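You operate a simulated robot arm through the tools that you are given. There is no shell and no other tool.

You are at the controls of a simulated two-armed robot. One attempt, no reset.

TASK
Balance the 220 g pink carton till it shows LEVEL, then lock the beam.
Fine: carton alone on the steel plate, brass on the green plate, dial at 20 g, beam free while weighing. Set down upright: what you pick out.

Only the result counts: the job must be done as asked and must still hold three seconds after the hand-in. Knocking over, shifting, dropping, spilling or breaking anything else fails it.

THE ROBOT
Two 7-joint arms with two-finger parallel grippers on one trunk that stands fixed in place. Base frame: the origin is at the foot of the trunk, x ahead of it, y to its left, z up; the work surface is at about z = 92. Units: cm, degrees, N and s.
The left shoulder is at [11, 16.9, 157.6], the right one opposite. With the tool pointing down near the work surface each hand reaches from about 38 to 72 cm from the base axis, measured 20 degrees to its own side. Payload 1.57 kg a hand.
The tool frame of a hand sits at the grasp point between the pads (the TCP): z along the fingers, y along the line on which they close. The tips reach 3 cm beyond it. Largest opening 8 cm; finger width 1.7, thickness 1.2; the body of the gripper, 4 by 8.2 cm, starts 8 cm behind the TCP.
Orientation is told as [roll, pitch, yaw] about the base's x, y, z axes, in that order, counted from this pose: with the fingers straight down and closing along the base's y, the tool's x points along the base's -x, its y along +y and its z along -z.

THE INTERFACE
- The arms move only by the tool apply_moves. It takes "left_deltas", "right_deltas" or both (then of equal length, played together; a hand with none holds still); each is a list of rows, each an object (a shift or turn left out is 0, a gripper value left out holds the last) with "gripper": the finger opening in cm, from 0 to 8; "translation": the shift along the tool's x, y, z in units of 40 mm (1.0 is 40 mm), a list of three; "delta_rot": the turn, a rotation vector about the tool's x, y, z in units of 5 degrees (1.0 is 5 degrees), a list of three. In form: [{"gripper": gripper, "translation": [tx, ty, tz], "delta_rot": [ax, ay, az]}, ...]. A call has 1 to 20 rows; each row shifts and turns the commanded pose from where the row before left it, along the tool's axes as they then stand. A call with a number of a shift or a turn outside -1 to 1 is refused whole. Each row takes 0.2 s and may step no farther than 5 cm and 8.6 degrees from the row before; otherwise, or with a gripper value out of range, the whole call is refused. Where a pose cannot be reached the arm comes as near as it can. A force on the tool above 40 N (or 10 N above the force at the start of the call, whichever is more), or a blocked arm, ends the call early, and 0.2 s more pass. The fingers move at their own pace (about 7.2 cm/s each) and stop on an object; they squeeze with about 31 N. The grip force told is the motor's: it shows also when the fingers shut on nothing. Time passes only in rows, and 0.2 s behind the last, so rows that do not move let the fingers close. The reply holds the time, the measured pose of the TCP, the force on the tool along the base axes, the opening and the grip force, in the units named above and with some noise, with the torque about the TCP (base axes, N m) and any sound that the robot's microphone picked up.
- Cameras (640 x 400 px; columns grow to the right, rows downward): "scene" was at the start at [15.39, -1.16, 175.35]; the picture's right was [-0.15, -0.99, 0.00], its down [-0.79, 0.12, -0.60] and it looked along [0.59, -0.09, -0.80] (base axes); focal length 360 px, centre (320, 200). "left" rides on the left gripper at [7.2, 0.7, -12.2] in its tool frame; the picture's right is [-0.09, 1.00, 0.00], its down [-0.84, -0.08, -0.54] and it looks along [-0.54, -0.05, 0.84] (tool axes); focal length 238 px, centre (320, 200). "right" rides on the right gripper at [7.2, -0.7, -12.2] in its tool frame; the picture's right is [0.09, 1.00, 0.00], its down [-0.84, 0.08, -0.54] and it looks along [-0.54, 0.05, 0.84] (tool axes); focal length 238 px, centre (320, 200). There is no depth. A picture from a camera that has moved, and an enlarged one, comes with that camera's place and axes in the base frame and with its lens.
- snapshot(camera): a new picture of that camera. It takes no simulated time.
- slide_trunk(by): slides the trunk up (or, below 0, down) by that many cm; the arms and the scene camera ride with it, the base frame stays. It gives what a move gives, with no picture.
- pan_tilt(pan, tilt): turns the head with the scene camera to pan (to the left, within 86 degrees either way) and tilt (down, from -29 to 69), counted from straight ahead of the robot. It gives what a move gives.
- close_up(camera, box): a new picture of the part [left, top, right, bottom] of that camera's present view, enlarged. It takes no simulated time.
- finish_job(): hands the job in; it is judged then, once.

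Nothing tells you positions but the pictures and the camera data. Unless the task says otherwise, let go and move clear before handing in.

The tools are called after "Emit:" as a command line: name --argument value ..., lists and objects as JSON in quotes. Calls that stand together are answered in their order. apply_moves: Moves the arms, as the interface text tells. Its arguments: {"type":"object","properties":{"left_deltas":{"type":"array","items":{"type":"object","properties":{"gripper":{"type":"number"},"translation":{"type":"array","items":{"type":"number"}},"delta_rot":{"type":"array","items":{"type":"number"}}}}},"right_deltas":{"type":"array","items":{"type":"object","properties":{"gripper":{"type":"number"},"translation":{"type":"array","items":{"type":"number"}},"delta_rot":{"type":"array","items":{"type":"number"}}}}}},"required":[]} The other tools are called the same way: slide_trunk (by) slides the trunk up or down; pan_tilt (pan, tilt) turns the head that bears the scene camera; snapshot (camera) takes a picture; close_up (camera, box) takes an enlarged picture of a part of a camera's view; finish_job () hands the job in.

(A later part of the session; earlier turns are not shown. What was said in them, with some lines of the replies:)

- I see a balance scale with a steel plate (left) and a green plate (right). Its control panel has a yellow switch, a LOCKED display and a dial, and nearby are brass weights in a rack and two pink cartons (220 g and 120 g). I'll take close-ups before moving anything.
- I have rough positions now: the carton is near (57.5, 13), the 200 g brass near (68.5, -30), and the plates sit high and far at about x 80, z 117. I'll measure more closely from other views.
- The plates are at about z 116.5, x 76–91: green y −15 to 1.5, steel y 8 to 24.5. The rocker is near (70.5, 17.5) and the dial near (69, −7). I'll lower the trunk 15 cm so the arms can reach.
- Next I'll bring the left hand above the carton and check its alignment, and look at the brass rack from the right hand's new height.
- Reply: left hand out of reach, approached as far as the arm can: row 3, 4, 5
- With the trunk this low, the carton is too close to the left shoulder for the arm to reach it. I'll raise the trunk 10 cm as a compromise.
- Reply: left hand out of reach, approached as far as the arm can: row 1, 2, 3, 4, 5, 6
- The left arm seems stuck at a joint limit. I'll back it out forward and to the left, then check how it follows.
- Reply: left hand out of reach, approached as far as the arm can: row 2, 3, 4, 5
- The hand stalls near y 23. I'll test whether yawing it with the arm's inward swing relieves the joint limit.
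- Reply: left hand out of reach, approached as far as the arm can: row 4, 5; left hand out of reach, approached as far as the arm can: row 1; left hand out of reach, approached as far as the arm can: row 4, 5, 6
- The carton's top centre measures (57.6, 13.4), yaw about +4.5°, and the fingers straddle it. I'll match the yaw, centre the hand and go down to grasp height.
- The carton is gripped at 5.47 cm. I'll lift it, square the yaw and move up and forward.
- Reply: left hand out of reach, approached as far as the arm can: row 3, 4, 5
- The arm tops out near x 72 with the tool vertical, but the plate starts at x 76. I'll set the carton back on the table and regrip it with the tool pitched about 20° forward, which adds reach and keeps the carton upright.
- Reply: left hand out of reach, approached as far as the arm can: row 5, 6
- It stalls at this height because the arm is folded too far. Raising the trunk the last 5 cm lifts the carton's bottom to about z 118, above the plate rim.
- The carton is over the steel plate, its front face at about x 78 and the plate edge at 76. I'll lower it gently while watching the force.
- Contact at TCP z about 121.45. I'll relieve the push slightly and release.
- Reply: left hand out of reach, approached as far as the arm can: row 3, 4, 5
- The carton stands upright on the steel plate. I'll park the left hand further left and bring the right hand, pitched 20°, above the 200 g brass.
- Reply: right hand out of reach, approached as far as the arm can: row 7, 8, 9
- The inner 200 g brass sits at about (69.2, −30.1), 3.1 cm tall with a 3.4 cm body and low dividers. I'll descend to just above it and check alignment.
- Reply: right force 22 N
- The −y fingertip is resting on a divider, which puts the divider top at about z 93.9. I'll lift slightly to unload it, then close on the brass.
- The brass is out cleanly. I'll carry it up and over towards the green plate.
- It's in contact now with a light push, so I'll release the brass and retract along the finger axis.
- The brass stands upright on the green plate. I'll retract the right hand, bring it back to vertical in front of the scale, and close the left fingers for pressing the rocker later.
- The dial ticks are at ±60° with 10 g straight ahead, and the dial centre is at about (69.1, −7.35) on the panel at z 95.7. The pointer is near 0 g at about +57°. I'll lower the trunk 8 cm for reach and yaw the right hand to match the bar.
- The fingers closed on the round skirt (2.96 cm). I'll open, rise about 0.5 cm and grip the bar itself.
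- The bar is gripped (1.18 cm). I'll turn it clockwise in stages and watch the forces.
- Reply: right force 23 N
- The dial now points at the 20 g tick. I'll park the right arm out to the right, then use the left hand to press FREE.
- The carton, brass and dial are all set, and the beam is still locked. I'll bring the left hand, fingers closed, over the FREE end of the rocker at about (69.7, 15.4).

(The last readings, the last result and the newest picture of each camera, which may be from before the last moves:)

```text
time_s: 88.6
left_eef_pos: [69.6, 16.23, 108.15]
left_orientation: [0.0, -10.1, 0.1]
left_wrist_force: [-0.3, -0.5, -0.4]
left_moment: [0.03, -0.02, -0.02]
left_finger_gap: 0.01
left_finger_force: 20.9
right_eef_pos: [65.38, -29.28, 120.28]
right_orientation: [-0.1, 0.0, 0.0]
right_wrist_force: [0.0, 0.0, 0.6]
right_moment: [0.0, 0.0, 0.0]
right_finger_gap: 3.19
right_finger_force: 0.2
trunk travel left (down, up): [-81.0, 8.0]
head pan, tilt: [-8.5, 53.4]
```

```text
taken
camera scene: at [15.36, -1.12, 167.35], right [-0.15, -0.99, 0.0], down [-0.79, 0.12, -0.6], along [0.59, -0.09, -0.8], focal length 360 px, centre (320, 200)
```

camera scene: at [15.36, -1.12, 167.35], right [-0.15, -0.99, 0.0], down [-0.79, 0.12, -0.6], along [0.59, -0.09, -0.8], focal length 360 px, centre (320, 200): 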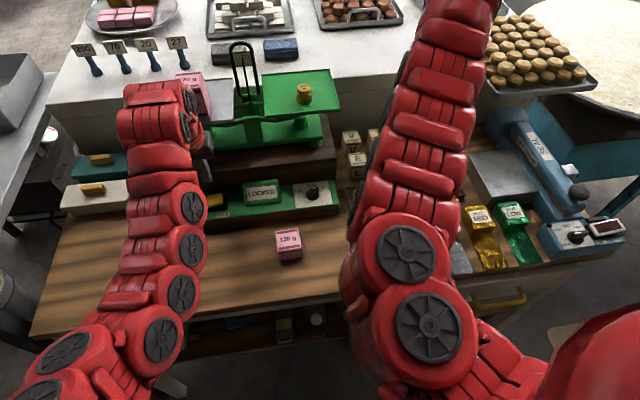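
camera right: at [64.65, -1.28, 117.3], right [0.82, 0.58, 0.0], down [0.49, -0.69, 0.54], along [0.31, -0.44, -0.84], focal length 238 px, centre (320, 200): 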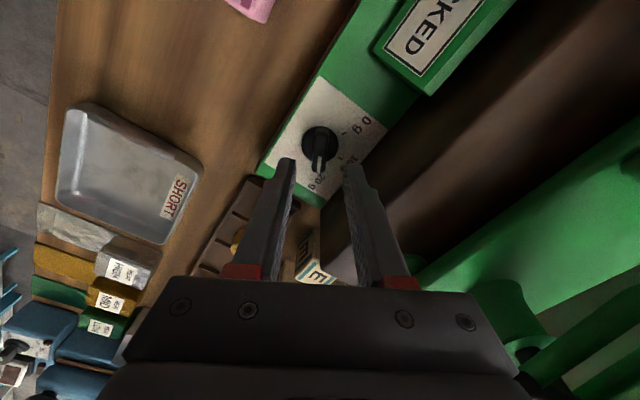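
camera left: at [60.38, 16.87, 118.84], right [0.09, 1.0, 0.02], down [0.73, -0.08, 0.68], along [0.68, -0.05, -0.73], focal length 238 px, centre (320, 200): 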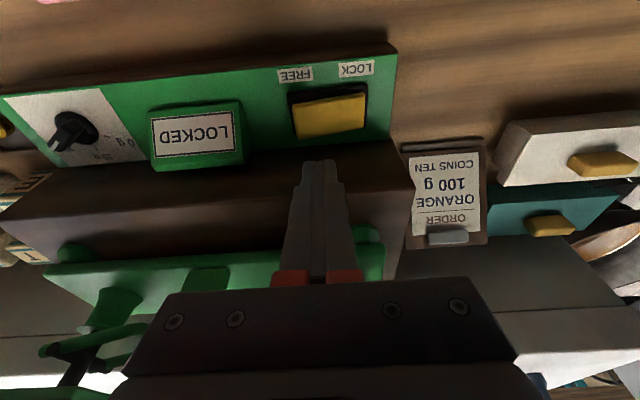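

Emit:
close_up --camera "left" --box '[240, 50, 400, 170]'

Emit:
close_up --camera "left" --box '[10, 90, 120, 170]'

```text
3.33 times, centred on (320, 110) of left
camera zoom: at [60.38, 16.87, 118.84], right [0.09, 1.0, 0.02], down [0.73, -0.08, 0.68], along [0.68, -0.05, -0.73], focal length 794 px, centre (320, 500)
```

zoom: 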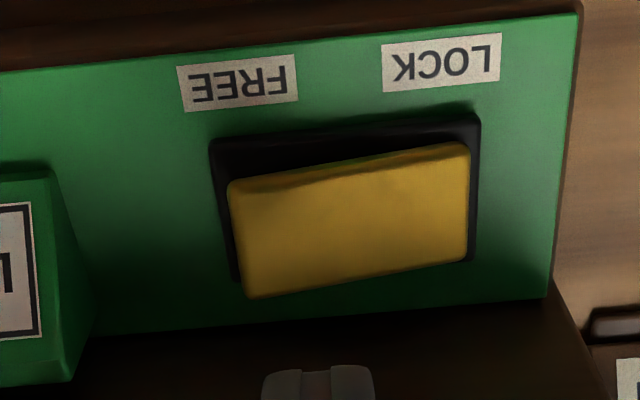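

```text
5.00 times, centred on (65, 130) of left
camera zoom: at [60.38, 16.87, 118.84], right [0.09, 1.0, 0.02], down [0.73, -0.08, 0.68], along [0.68, -0.05, -0.73], focal length 1192 px, centre (1595, 550)
```

zoom: 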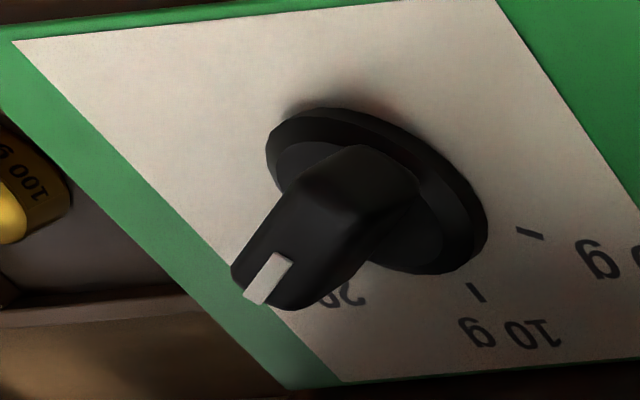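

Emit:
apply_moves --left_deltas '[{"translation": [0.121, -0.0775, 0.46]}, {"translation": [0.121, -0.0775, 0.46]}, {"translation": [0.121, -0.0775, 0.43]}, {}]'

Emit:
close_up --camera "left" --box '[240, 80, 400, 200]'

```text
time_s: 89.6
left_eef_pos: [68.8, 15.47, 102.29]
left_orientation: [0.0, -10.1, 0.2]
left_wrist_force: [-0.7, -0.1, 0.7]
left_moment: [-0.01, 0.07, -0.03]
left_finger_gap: 0.02
left_finger_force: 21.2
right_eef_pos: [65.37, -29.18, 120.29]
right_orientation: [-0.1, 0.1, -0.1]
right_wrist_force: [0.0, 0.0, 0.1]
right_moment: [0.01, 0.0, 0.02]
right_finger_gap: 3.21
right_finger_force: 0.1
trunk travel left (down, up): [-81.0, 8.0]
head pan, tilt: [-8.5, 53.4]
```

```text
3.33 times, centred on (320, 140) of left
camera zoom: at [59.73, 16.08, 113.08], right [0.09, 1.0, 0.02], down [0.73, -0.08, 0.68], along [0.68, -0.05, -0.73], focal length 794 px, centre (320, 400)
```

zoom: 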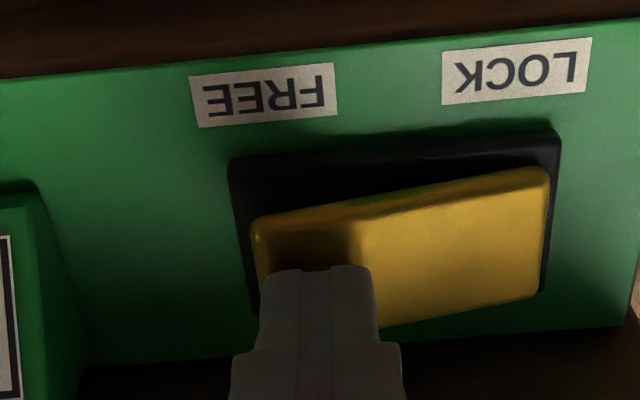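

The fingertip is right over the FREE end, so I'll press down in small steps.

Emit:
apply_moves --left_deltas '[{"translation": [0.013, 0, 0.074]}, {"translation": [0.013, 0, 0.074]}, {"translation": [0.013, 0, 0.074]}, {"translation": [0.013, 0, 0.074]}, {}]'

Emit:
close_up --camera "scene" --box '[180, 170, 350, 235]'

Emit:
close_up --camera "left" --box '[120, 60, 440, 240]'

```text
time_s: 90.8
left_eef_pos: [68.82, 15.51, 101.53]
left_orientation: [0.1, -10.8, 0.1]
left_wrist_force: [5.5, 4.5, 32.8]
left_moment: [0.45, -0.1, -0.08]
left_finger_gap: 0.0
left_finger_force: 20.9
right_eef_pos: [65.17, -29.25, 120.52]
right_orientation: [0.0, -0.2, 0.0]
right_wrist_force: [0.2, 0.3, 0.7]
right_moment: [0.03, -0.04, 0.04]
right_finger_gap: 3.19
right_finger_force: 0.1
trunk travel left (down, up): [-81.0, 8.0]
head pan, tilt: [-8.5, 53.4]
```

```text
3.76 times, centred on (265, 202) of scene
camera zoom: at [14.98, -1.2, 167.44], right [-0.15, -0.99, 0.0], down [-0.79, 0.12, -0.6], along [0.59, -0.09, -0.8], focal length 1354 px, centre (527, 191)
```

zoom: 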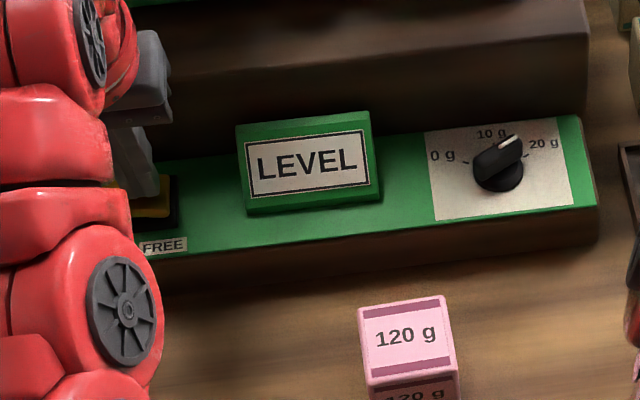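

```text
2.00 times, centred on (280, 150) of left
camera zoom: at [59.55, 16.05, 112.23], right [0.09, 1.0, 0.02], down [0.72, -0.08, 0.69], along [0.69, -0.05, -0.73], focal length 477 px, centre (400, 300)
```

zoom: 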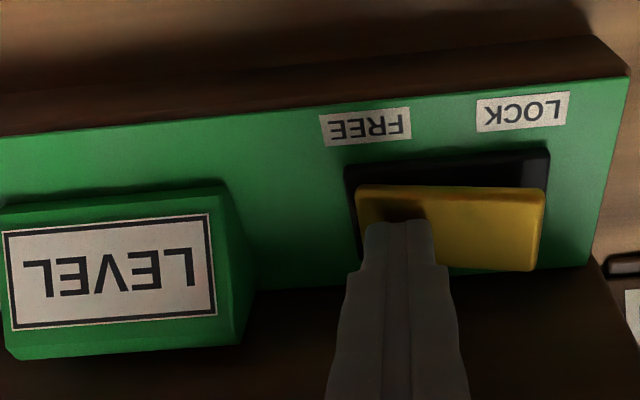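

The display reads LEVEL with the rocker on FREE. I'll lift the finger and let the beam settle to confirm it holds.

Emit:
apply_moves --left_deltas '[{"translation": [-0.026, 0, -0.2]}, {"translation": [-0.05, 0, -0.4]}, {}, {}, {}, {}, {}, {}, {}, {}]'

Emit:
close_up --camera "left" --box '[80, 40, 440, 240]'

Emit:
close_up --camera "scene" --box '[150, 30, 350, 235]'

```text
time_s: 93.0
left_eef_pos: [68.64, 15.45, 103.46]
left_orientation: [0.0, -10.1, 0.1]
left_wrist_force: [-0.1, -0.2, 1.8]
left_moment: [-0.04, -0.02, -0.03]
left_finger_gap: 0.0
left_finger_force: 21.6
right_eef_pos: [65.4, -29.09, 120.38]
right_orientation: [-0.1, 0.0, 0.1]
right_wrist_force: [-0.1, 0.1, -0.5]
right_moment: [0.02, 0.03, -0.02]
right_finger_gap: 3.18
right_finger_force: 0.1
trunk travel left (down, up): [-81.0, 8.0]
head pan, tilt: [-8.5, 53.4]
```

```text
1.78 times, centred on (260, 140) of left
camera zoom: at [59.48, 16.05, 114.24], right [0.09, 1.0, 0.02], down [0.73, -0.08, 0.68], along [0.68, -0.05, -0.73], focal length 424 px, centre (427, 307)
```

zoom: 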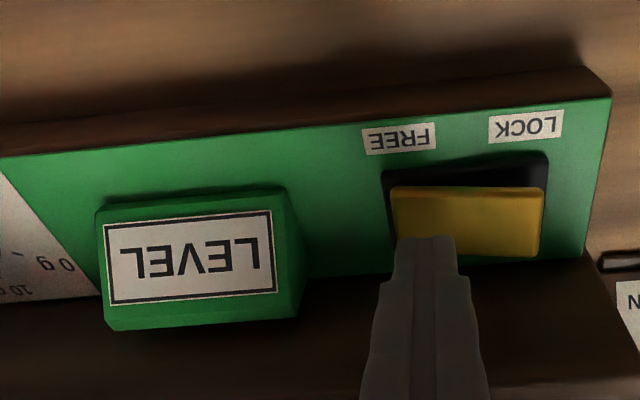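

```text
1.95 times, centred on (250, 132) of scene
camera zoom: at [15.38, -1.16, 167.35], right [-0.15, -0.99, 0.0], down [-0.79, 0.12, -0.6], along [0.59, -0.09, -0.8], focal length 702 px, centre (457, 332)
```

zoom: 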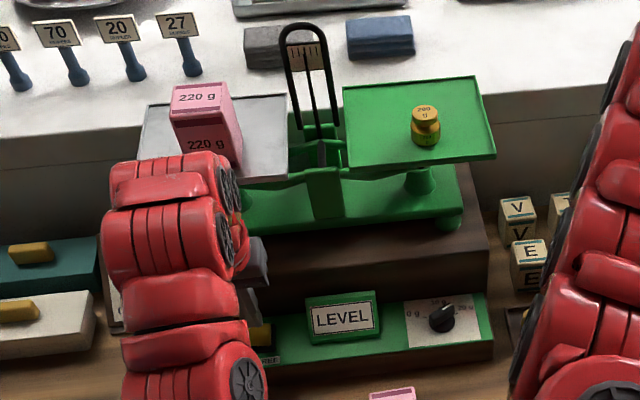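

LEVEL holds steady. Next I'll shift to the LOCK end and press.

Emit:
apply_moves --left_deltas '[{"translation": [-0.05, 0.52, -0.1]}, {"translation": [-0.05, 0.52, 0]}, {}, {}, {}]'

Emit:
close_up --camera "left" --box '[80, 40, 440, 240]'

```text
time_s: 94.2
left_eef_pos: [69.02, 19.48, 103.81]
left_orientation: [0.0, -10.1, 0.1]
left_wrist_force: [0.1, 0.9, 0.1]
left_moment: [0.01, 0.01, -0.02]
left_finger_gap: 0.0
left_finger_force: 21.2
right_eef_pos: [65.27, -29.18, 120.35]
right_orientation: [0.1, -0.1, 0.0]
right_wrist_force: [0.0, 0.1, 0.5]
right_moment: [0.02, -0.01, -0.06]
right_finger_gap: 3.19
right_finger_force: 0.1
trunk travel left (down, up): [-81.0, 8.0]
head pan, tilt: [-8.5, 53.4]
```

```text
1.78 times, centred on (260, 140) of left
camera zoom: at [59.86, 20.19, 114.63], right [0.09, 1.0, 0.02], down [0.73, -0.08, 0.68], along [0.68, -0.05, -0.73], focal length 424 px, centre (427, 307)
```

zoom: 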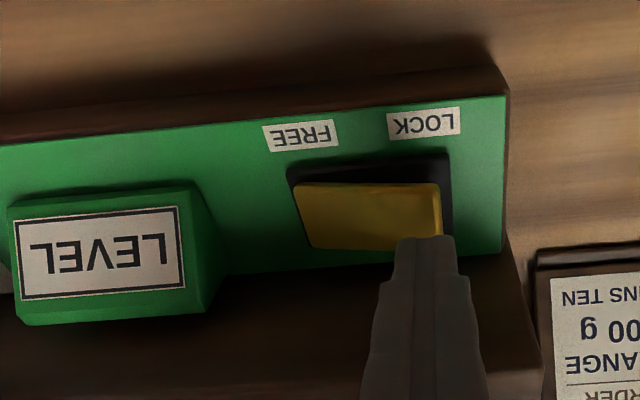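

Emit:
apply_moves --left_deltas '[{"translation": [0.03, -0.12, 0.25]}, {"translation": [0.013, 0, 0.074]}, {"translation": [0.013, 0, 0.074]}, {"translation": [0.013, 0, 0.074]}, {"translation": [0.013, 0, 0.074]}, {}]'

Emit:
close_up --camera "left" --box '[80, 40, 440, 240]'

Emit:
close_up --camera "scene" --box '[180, 170, 350, 235]'

```text
time_s: 95.6
left_eef_pos: [68.97, 19.0, 101.67]
left_orientation: [0.0, -10.1, 0.0]
left_wrist_force: [0.2, 0.0, 0.3]
left_moment: [-0.05, -0.03, 0.02]
left_finger_gap: 0.0
left_finger_force: 21.2
right_eef_pos: [65.3, -29.26, 120.38]
right_orientation: [0.1, 0.0, 0.0]
right_wrist_force: [0.5, 0.2, -0.3]
right_moment: [0.0, 0.03, -0.01]
right_finger_gap: 3.18
right_finger_force: 0.1
trunk travel left (down, up): [-81.0, 8.0]
head pan, tilt: [-8.5, 53.4]
```

```text
1.78 times, centred on (260, 140) of left
camera zoom: at [59.89, 19.67, 112.51], right [0.09, 1.0, 0.02], down [0.73, -0.08, 0.68], along [0.68, -0.05, -0.73], focal length 424 px, centre (427, 307)
```

zoom: 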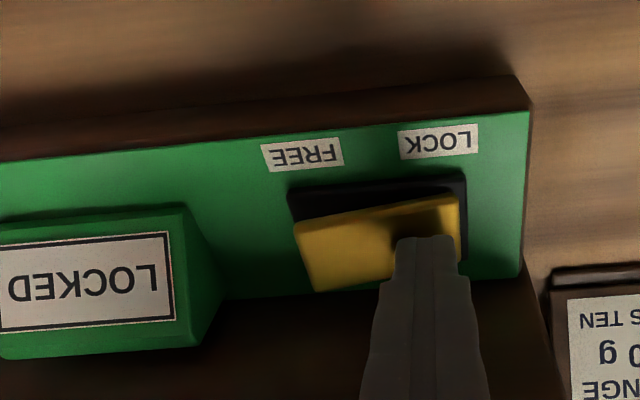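

```text
3.76 times, centred on (265, 202) of scene
camera zoom: at [15.39, -1.17, 167.35], right [-0.15, -0.99, 0.0], down [-0.79, 0.12, -0.6], along [0.59, -0.09, -0.8], focal length 1354 px, centre (527, 191)
```

zoom: 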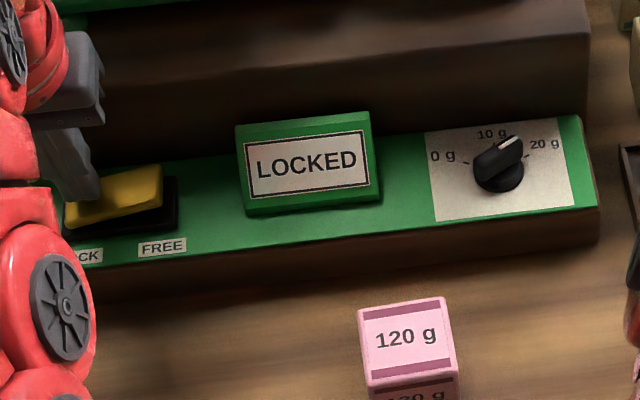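

The display reads LOCKED after LEVEL. I'll retract the left hand clear.

Emit:
apply_moves --left_deltas '[{"translation": [-0.1, 0, -0.74]}, {"translation": [-0.1, 0, -0.74]}, {"translation": [0.1, 0.8, 0], "delta_rot": [0, -1, 0]}, {"translation": [0, 0.8, 0], "delta_rot": [0, -1, 0]}, {"translation": [0, 0.8, 0]}, {"translation": [-0.2, 0.6, -0.6]}, {"translation": [-0.3, 0.4, -0.8]}, {"translation": [-0.3, 0, -0.8]}, {}]'

Emit:
snapshot --camera "scene"

Emit:
close_up --camera "scene" --box '[140, 30, 360, 235]'

Emit:
close_up --camera "scene" --box '[180, 170, 350, 235]'

Emit:
snapshot --camera "right"

```text
time_s: 97.6
left_eef_pos: [68.79, 32.48, 116.8]
left_orientation: [0.0, -20.1, 0.0]
left_wrist_force: [0.1, -0.7, 0.8]
left_moment: [0.0, 0.01, 0.01]
left_finger_gap: 0.0
left_finger_force: 21.1
right_eef_pos: [65.31, -29.2, 120.29]
right_orientation: [-0.1, -0.1, 0.1]
right_wrist_force: [0.4, 0.7, 0.6]
right_moment: [0.0, -0.03, 0.0]
right_finger_gap: 3.2
right_finger_force: 0.0
trunk travel left (down, up): [-81.0, 8.0]
head pan, tilt: [-8.5, 53.4]
```

```text
taken
camera scene: at [15.42, -1.2, 167.35], right [-0.15, -0.99, 0.0], down [-0.79, 0.12, -0.6], along [0.59, -0.09, -0.8], focal length 360 px, centre (320, 200)
```

scene: 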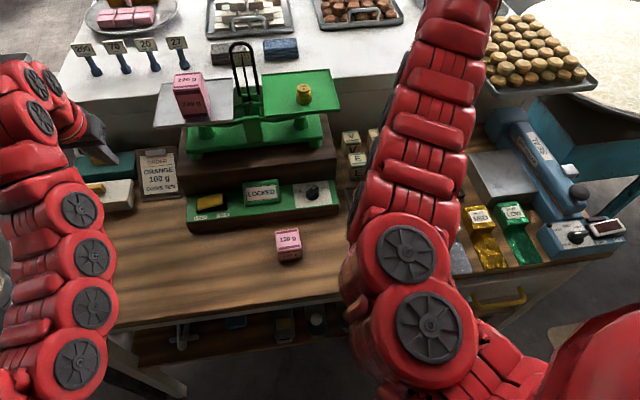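

```text
1.95 times, centred on (250, 132) of scene
camera zoom: at [15.42, -1.2, 167.35], right [-0.15, -0.99, 0.0], down [-0.79, 0.12, -0.6], along [0.59, -0.09, -0.8], focal length 702 px, centre (457, 332)
```

zoom: 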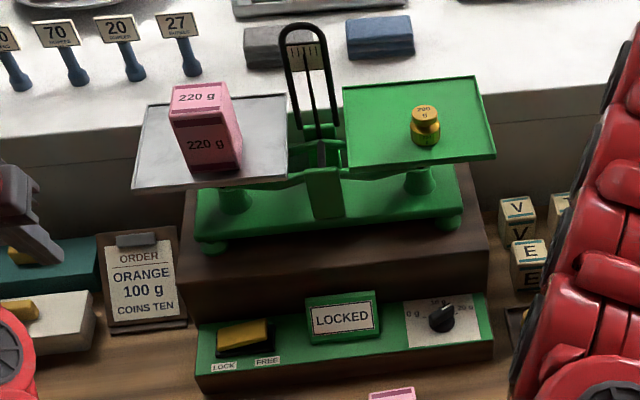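

```text
3.76 times, centred on (265, 202) of scene
camera zoom: at [15.42, -1.2, 167.35], right [-0.15, -0.99, 0.0], down [-0.79, 0.12, -0.6], along [0.59, -0.09, -0.8], focal length 1354 px, centre (527, 191)
```

zoom: 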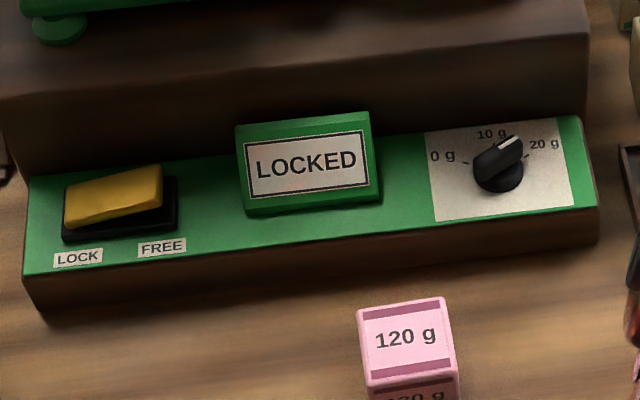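

```text
taken
camera right: at [58.22, -30.03, 132.44], right [-0.09, 1.0, 0.0], down [0.84, 0.08, 0.54], along [0.54, 0.05, -0.84], focal length 238 px, centre (320, 200)
```

right: 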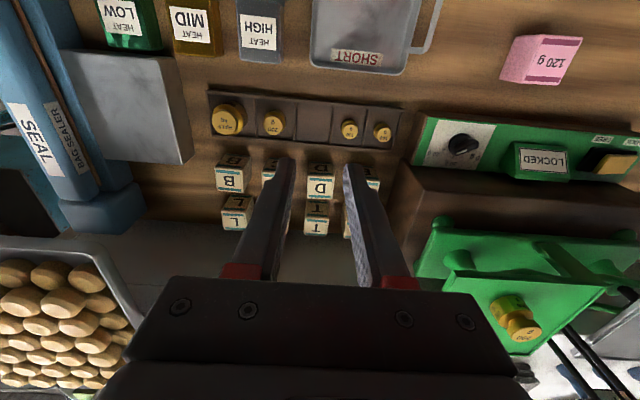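

The carton stands alone on the steel plate and the 200 g brass on the green plate, both upright. The dial is at 20 g. LEVEL showed while the beam was free, and it now reads LOCKED. Both hands are clear and nothing else appears to have moved, so I'm handing in.

Emit:
finish_job

```text
The job is handed in.
```

The 220 g carton balanced: the display read LEVEL with the beam free and held for about three seconds. I then locked the beam, and it reads LOCKED. I handed the job in, but no verdict came back, so whether it passed is not confirmed.

- **Carton:** it stands upright and alone on the steel plate. The arm couldn't reach the plate with the gripper vertical, so I set the carton back on the table once and regripped it tilted.
- **Brass:** one 200 g weight stands upright on the green plate.
- **Dial:** it points at the 20 g tick.

While picking out the brass, a fingertip pressed on a rack divider with about 21 N. I backed off at once, and the rack and other weights look unmoved in the later pictures.

Both hands are clear of the scale.
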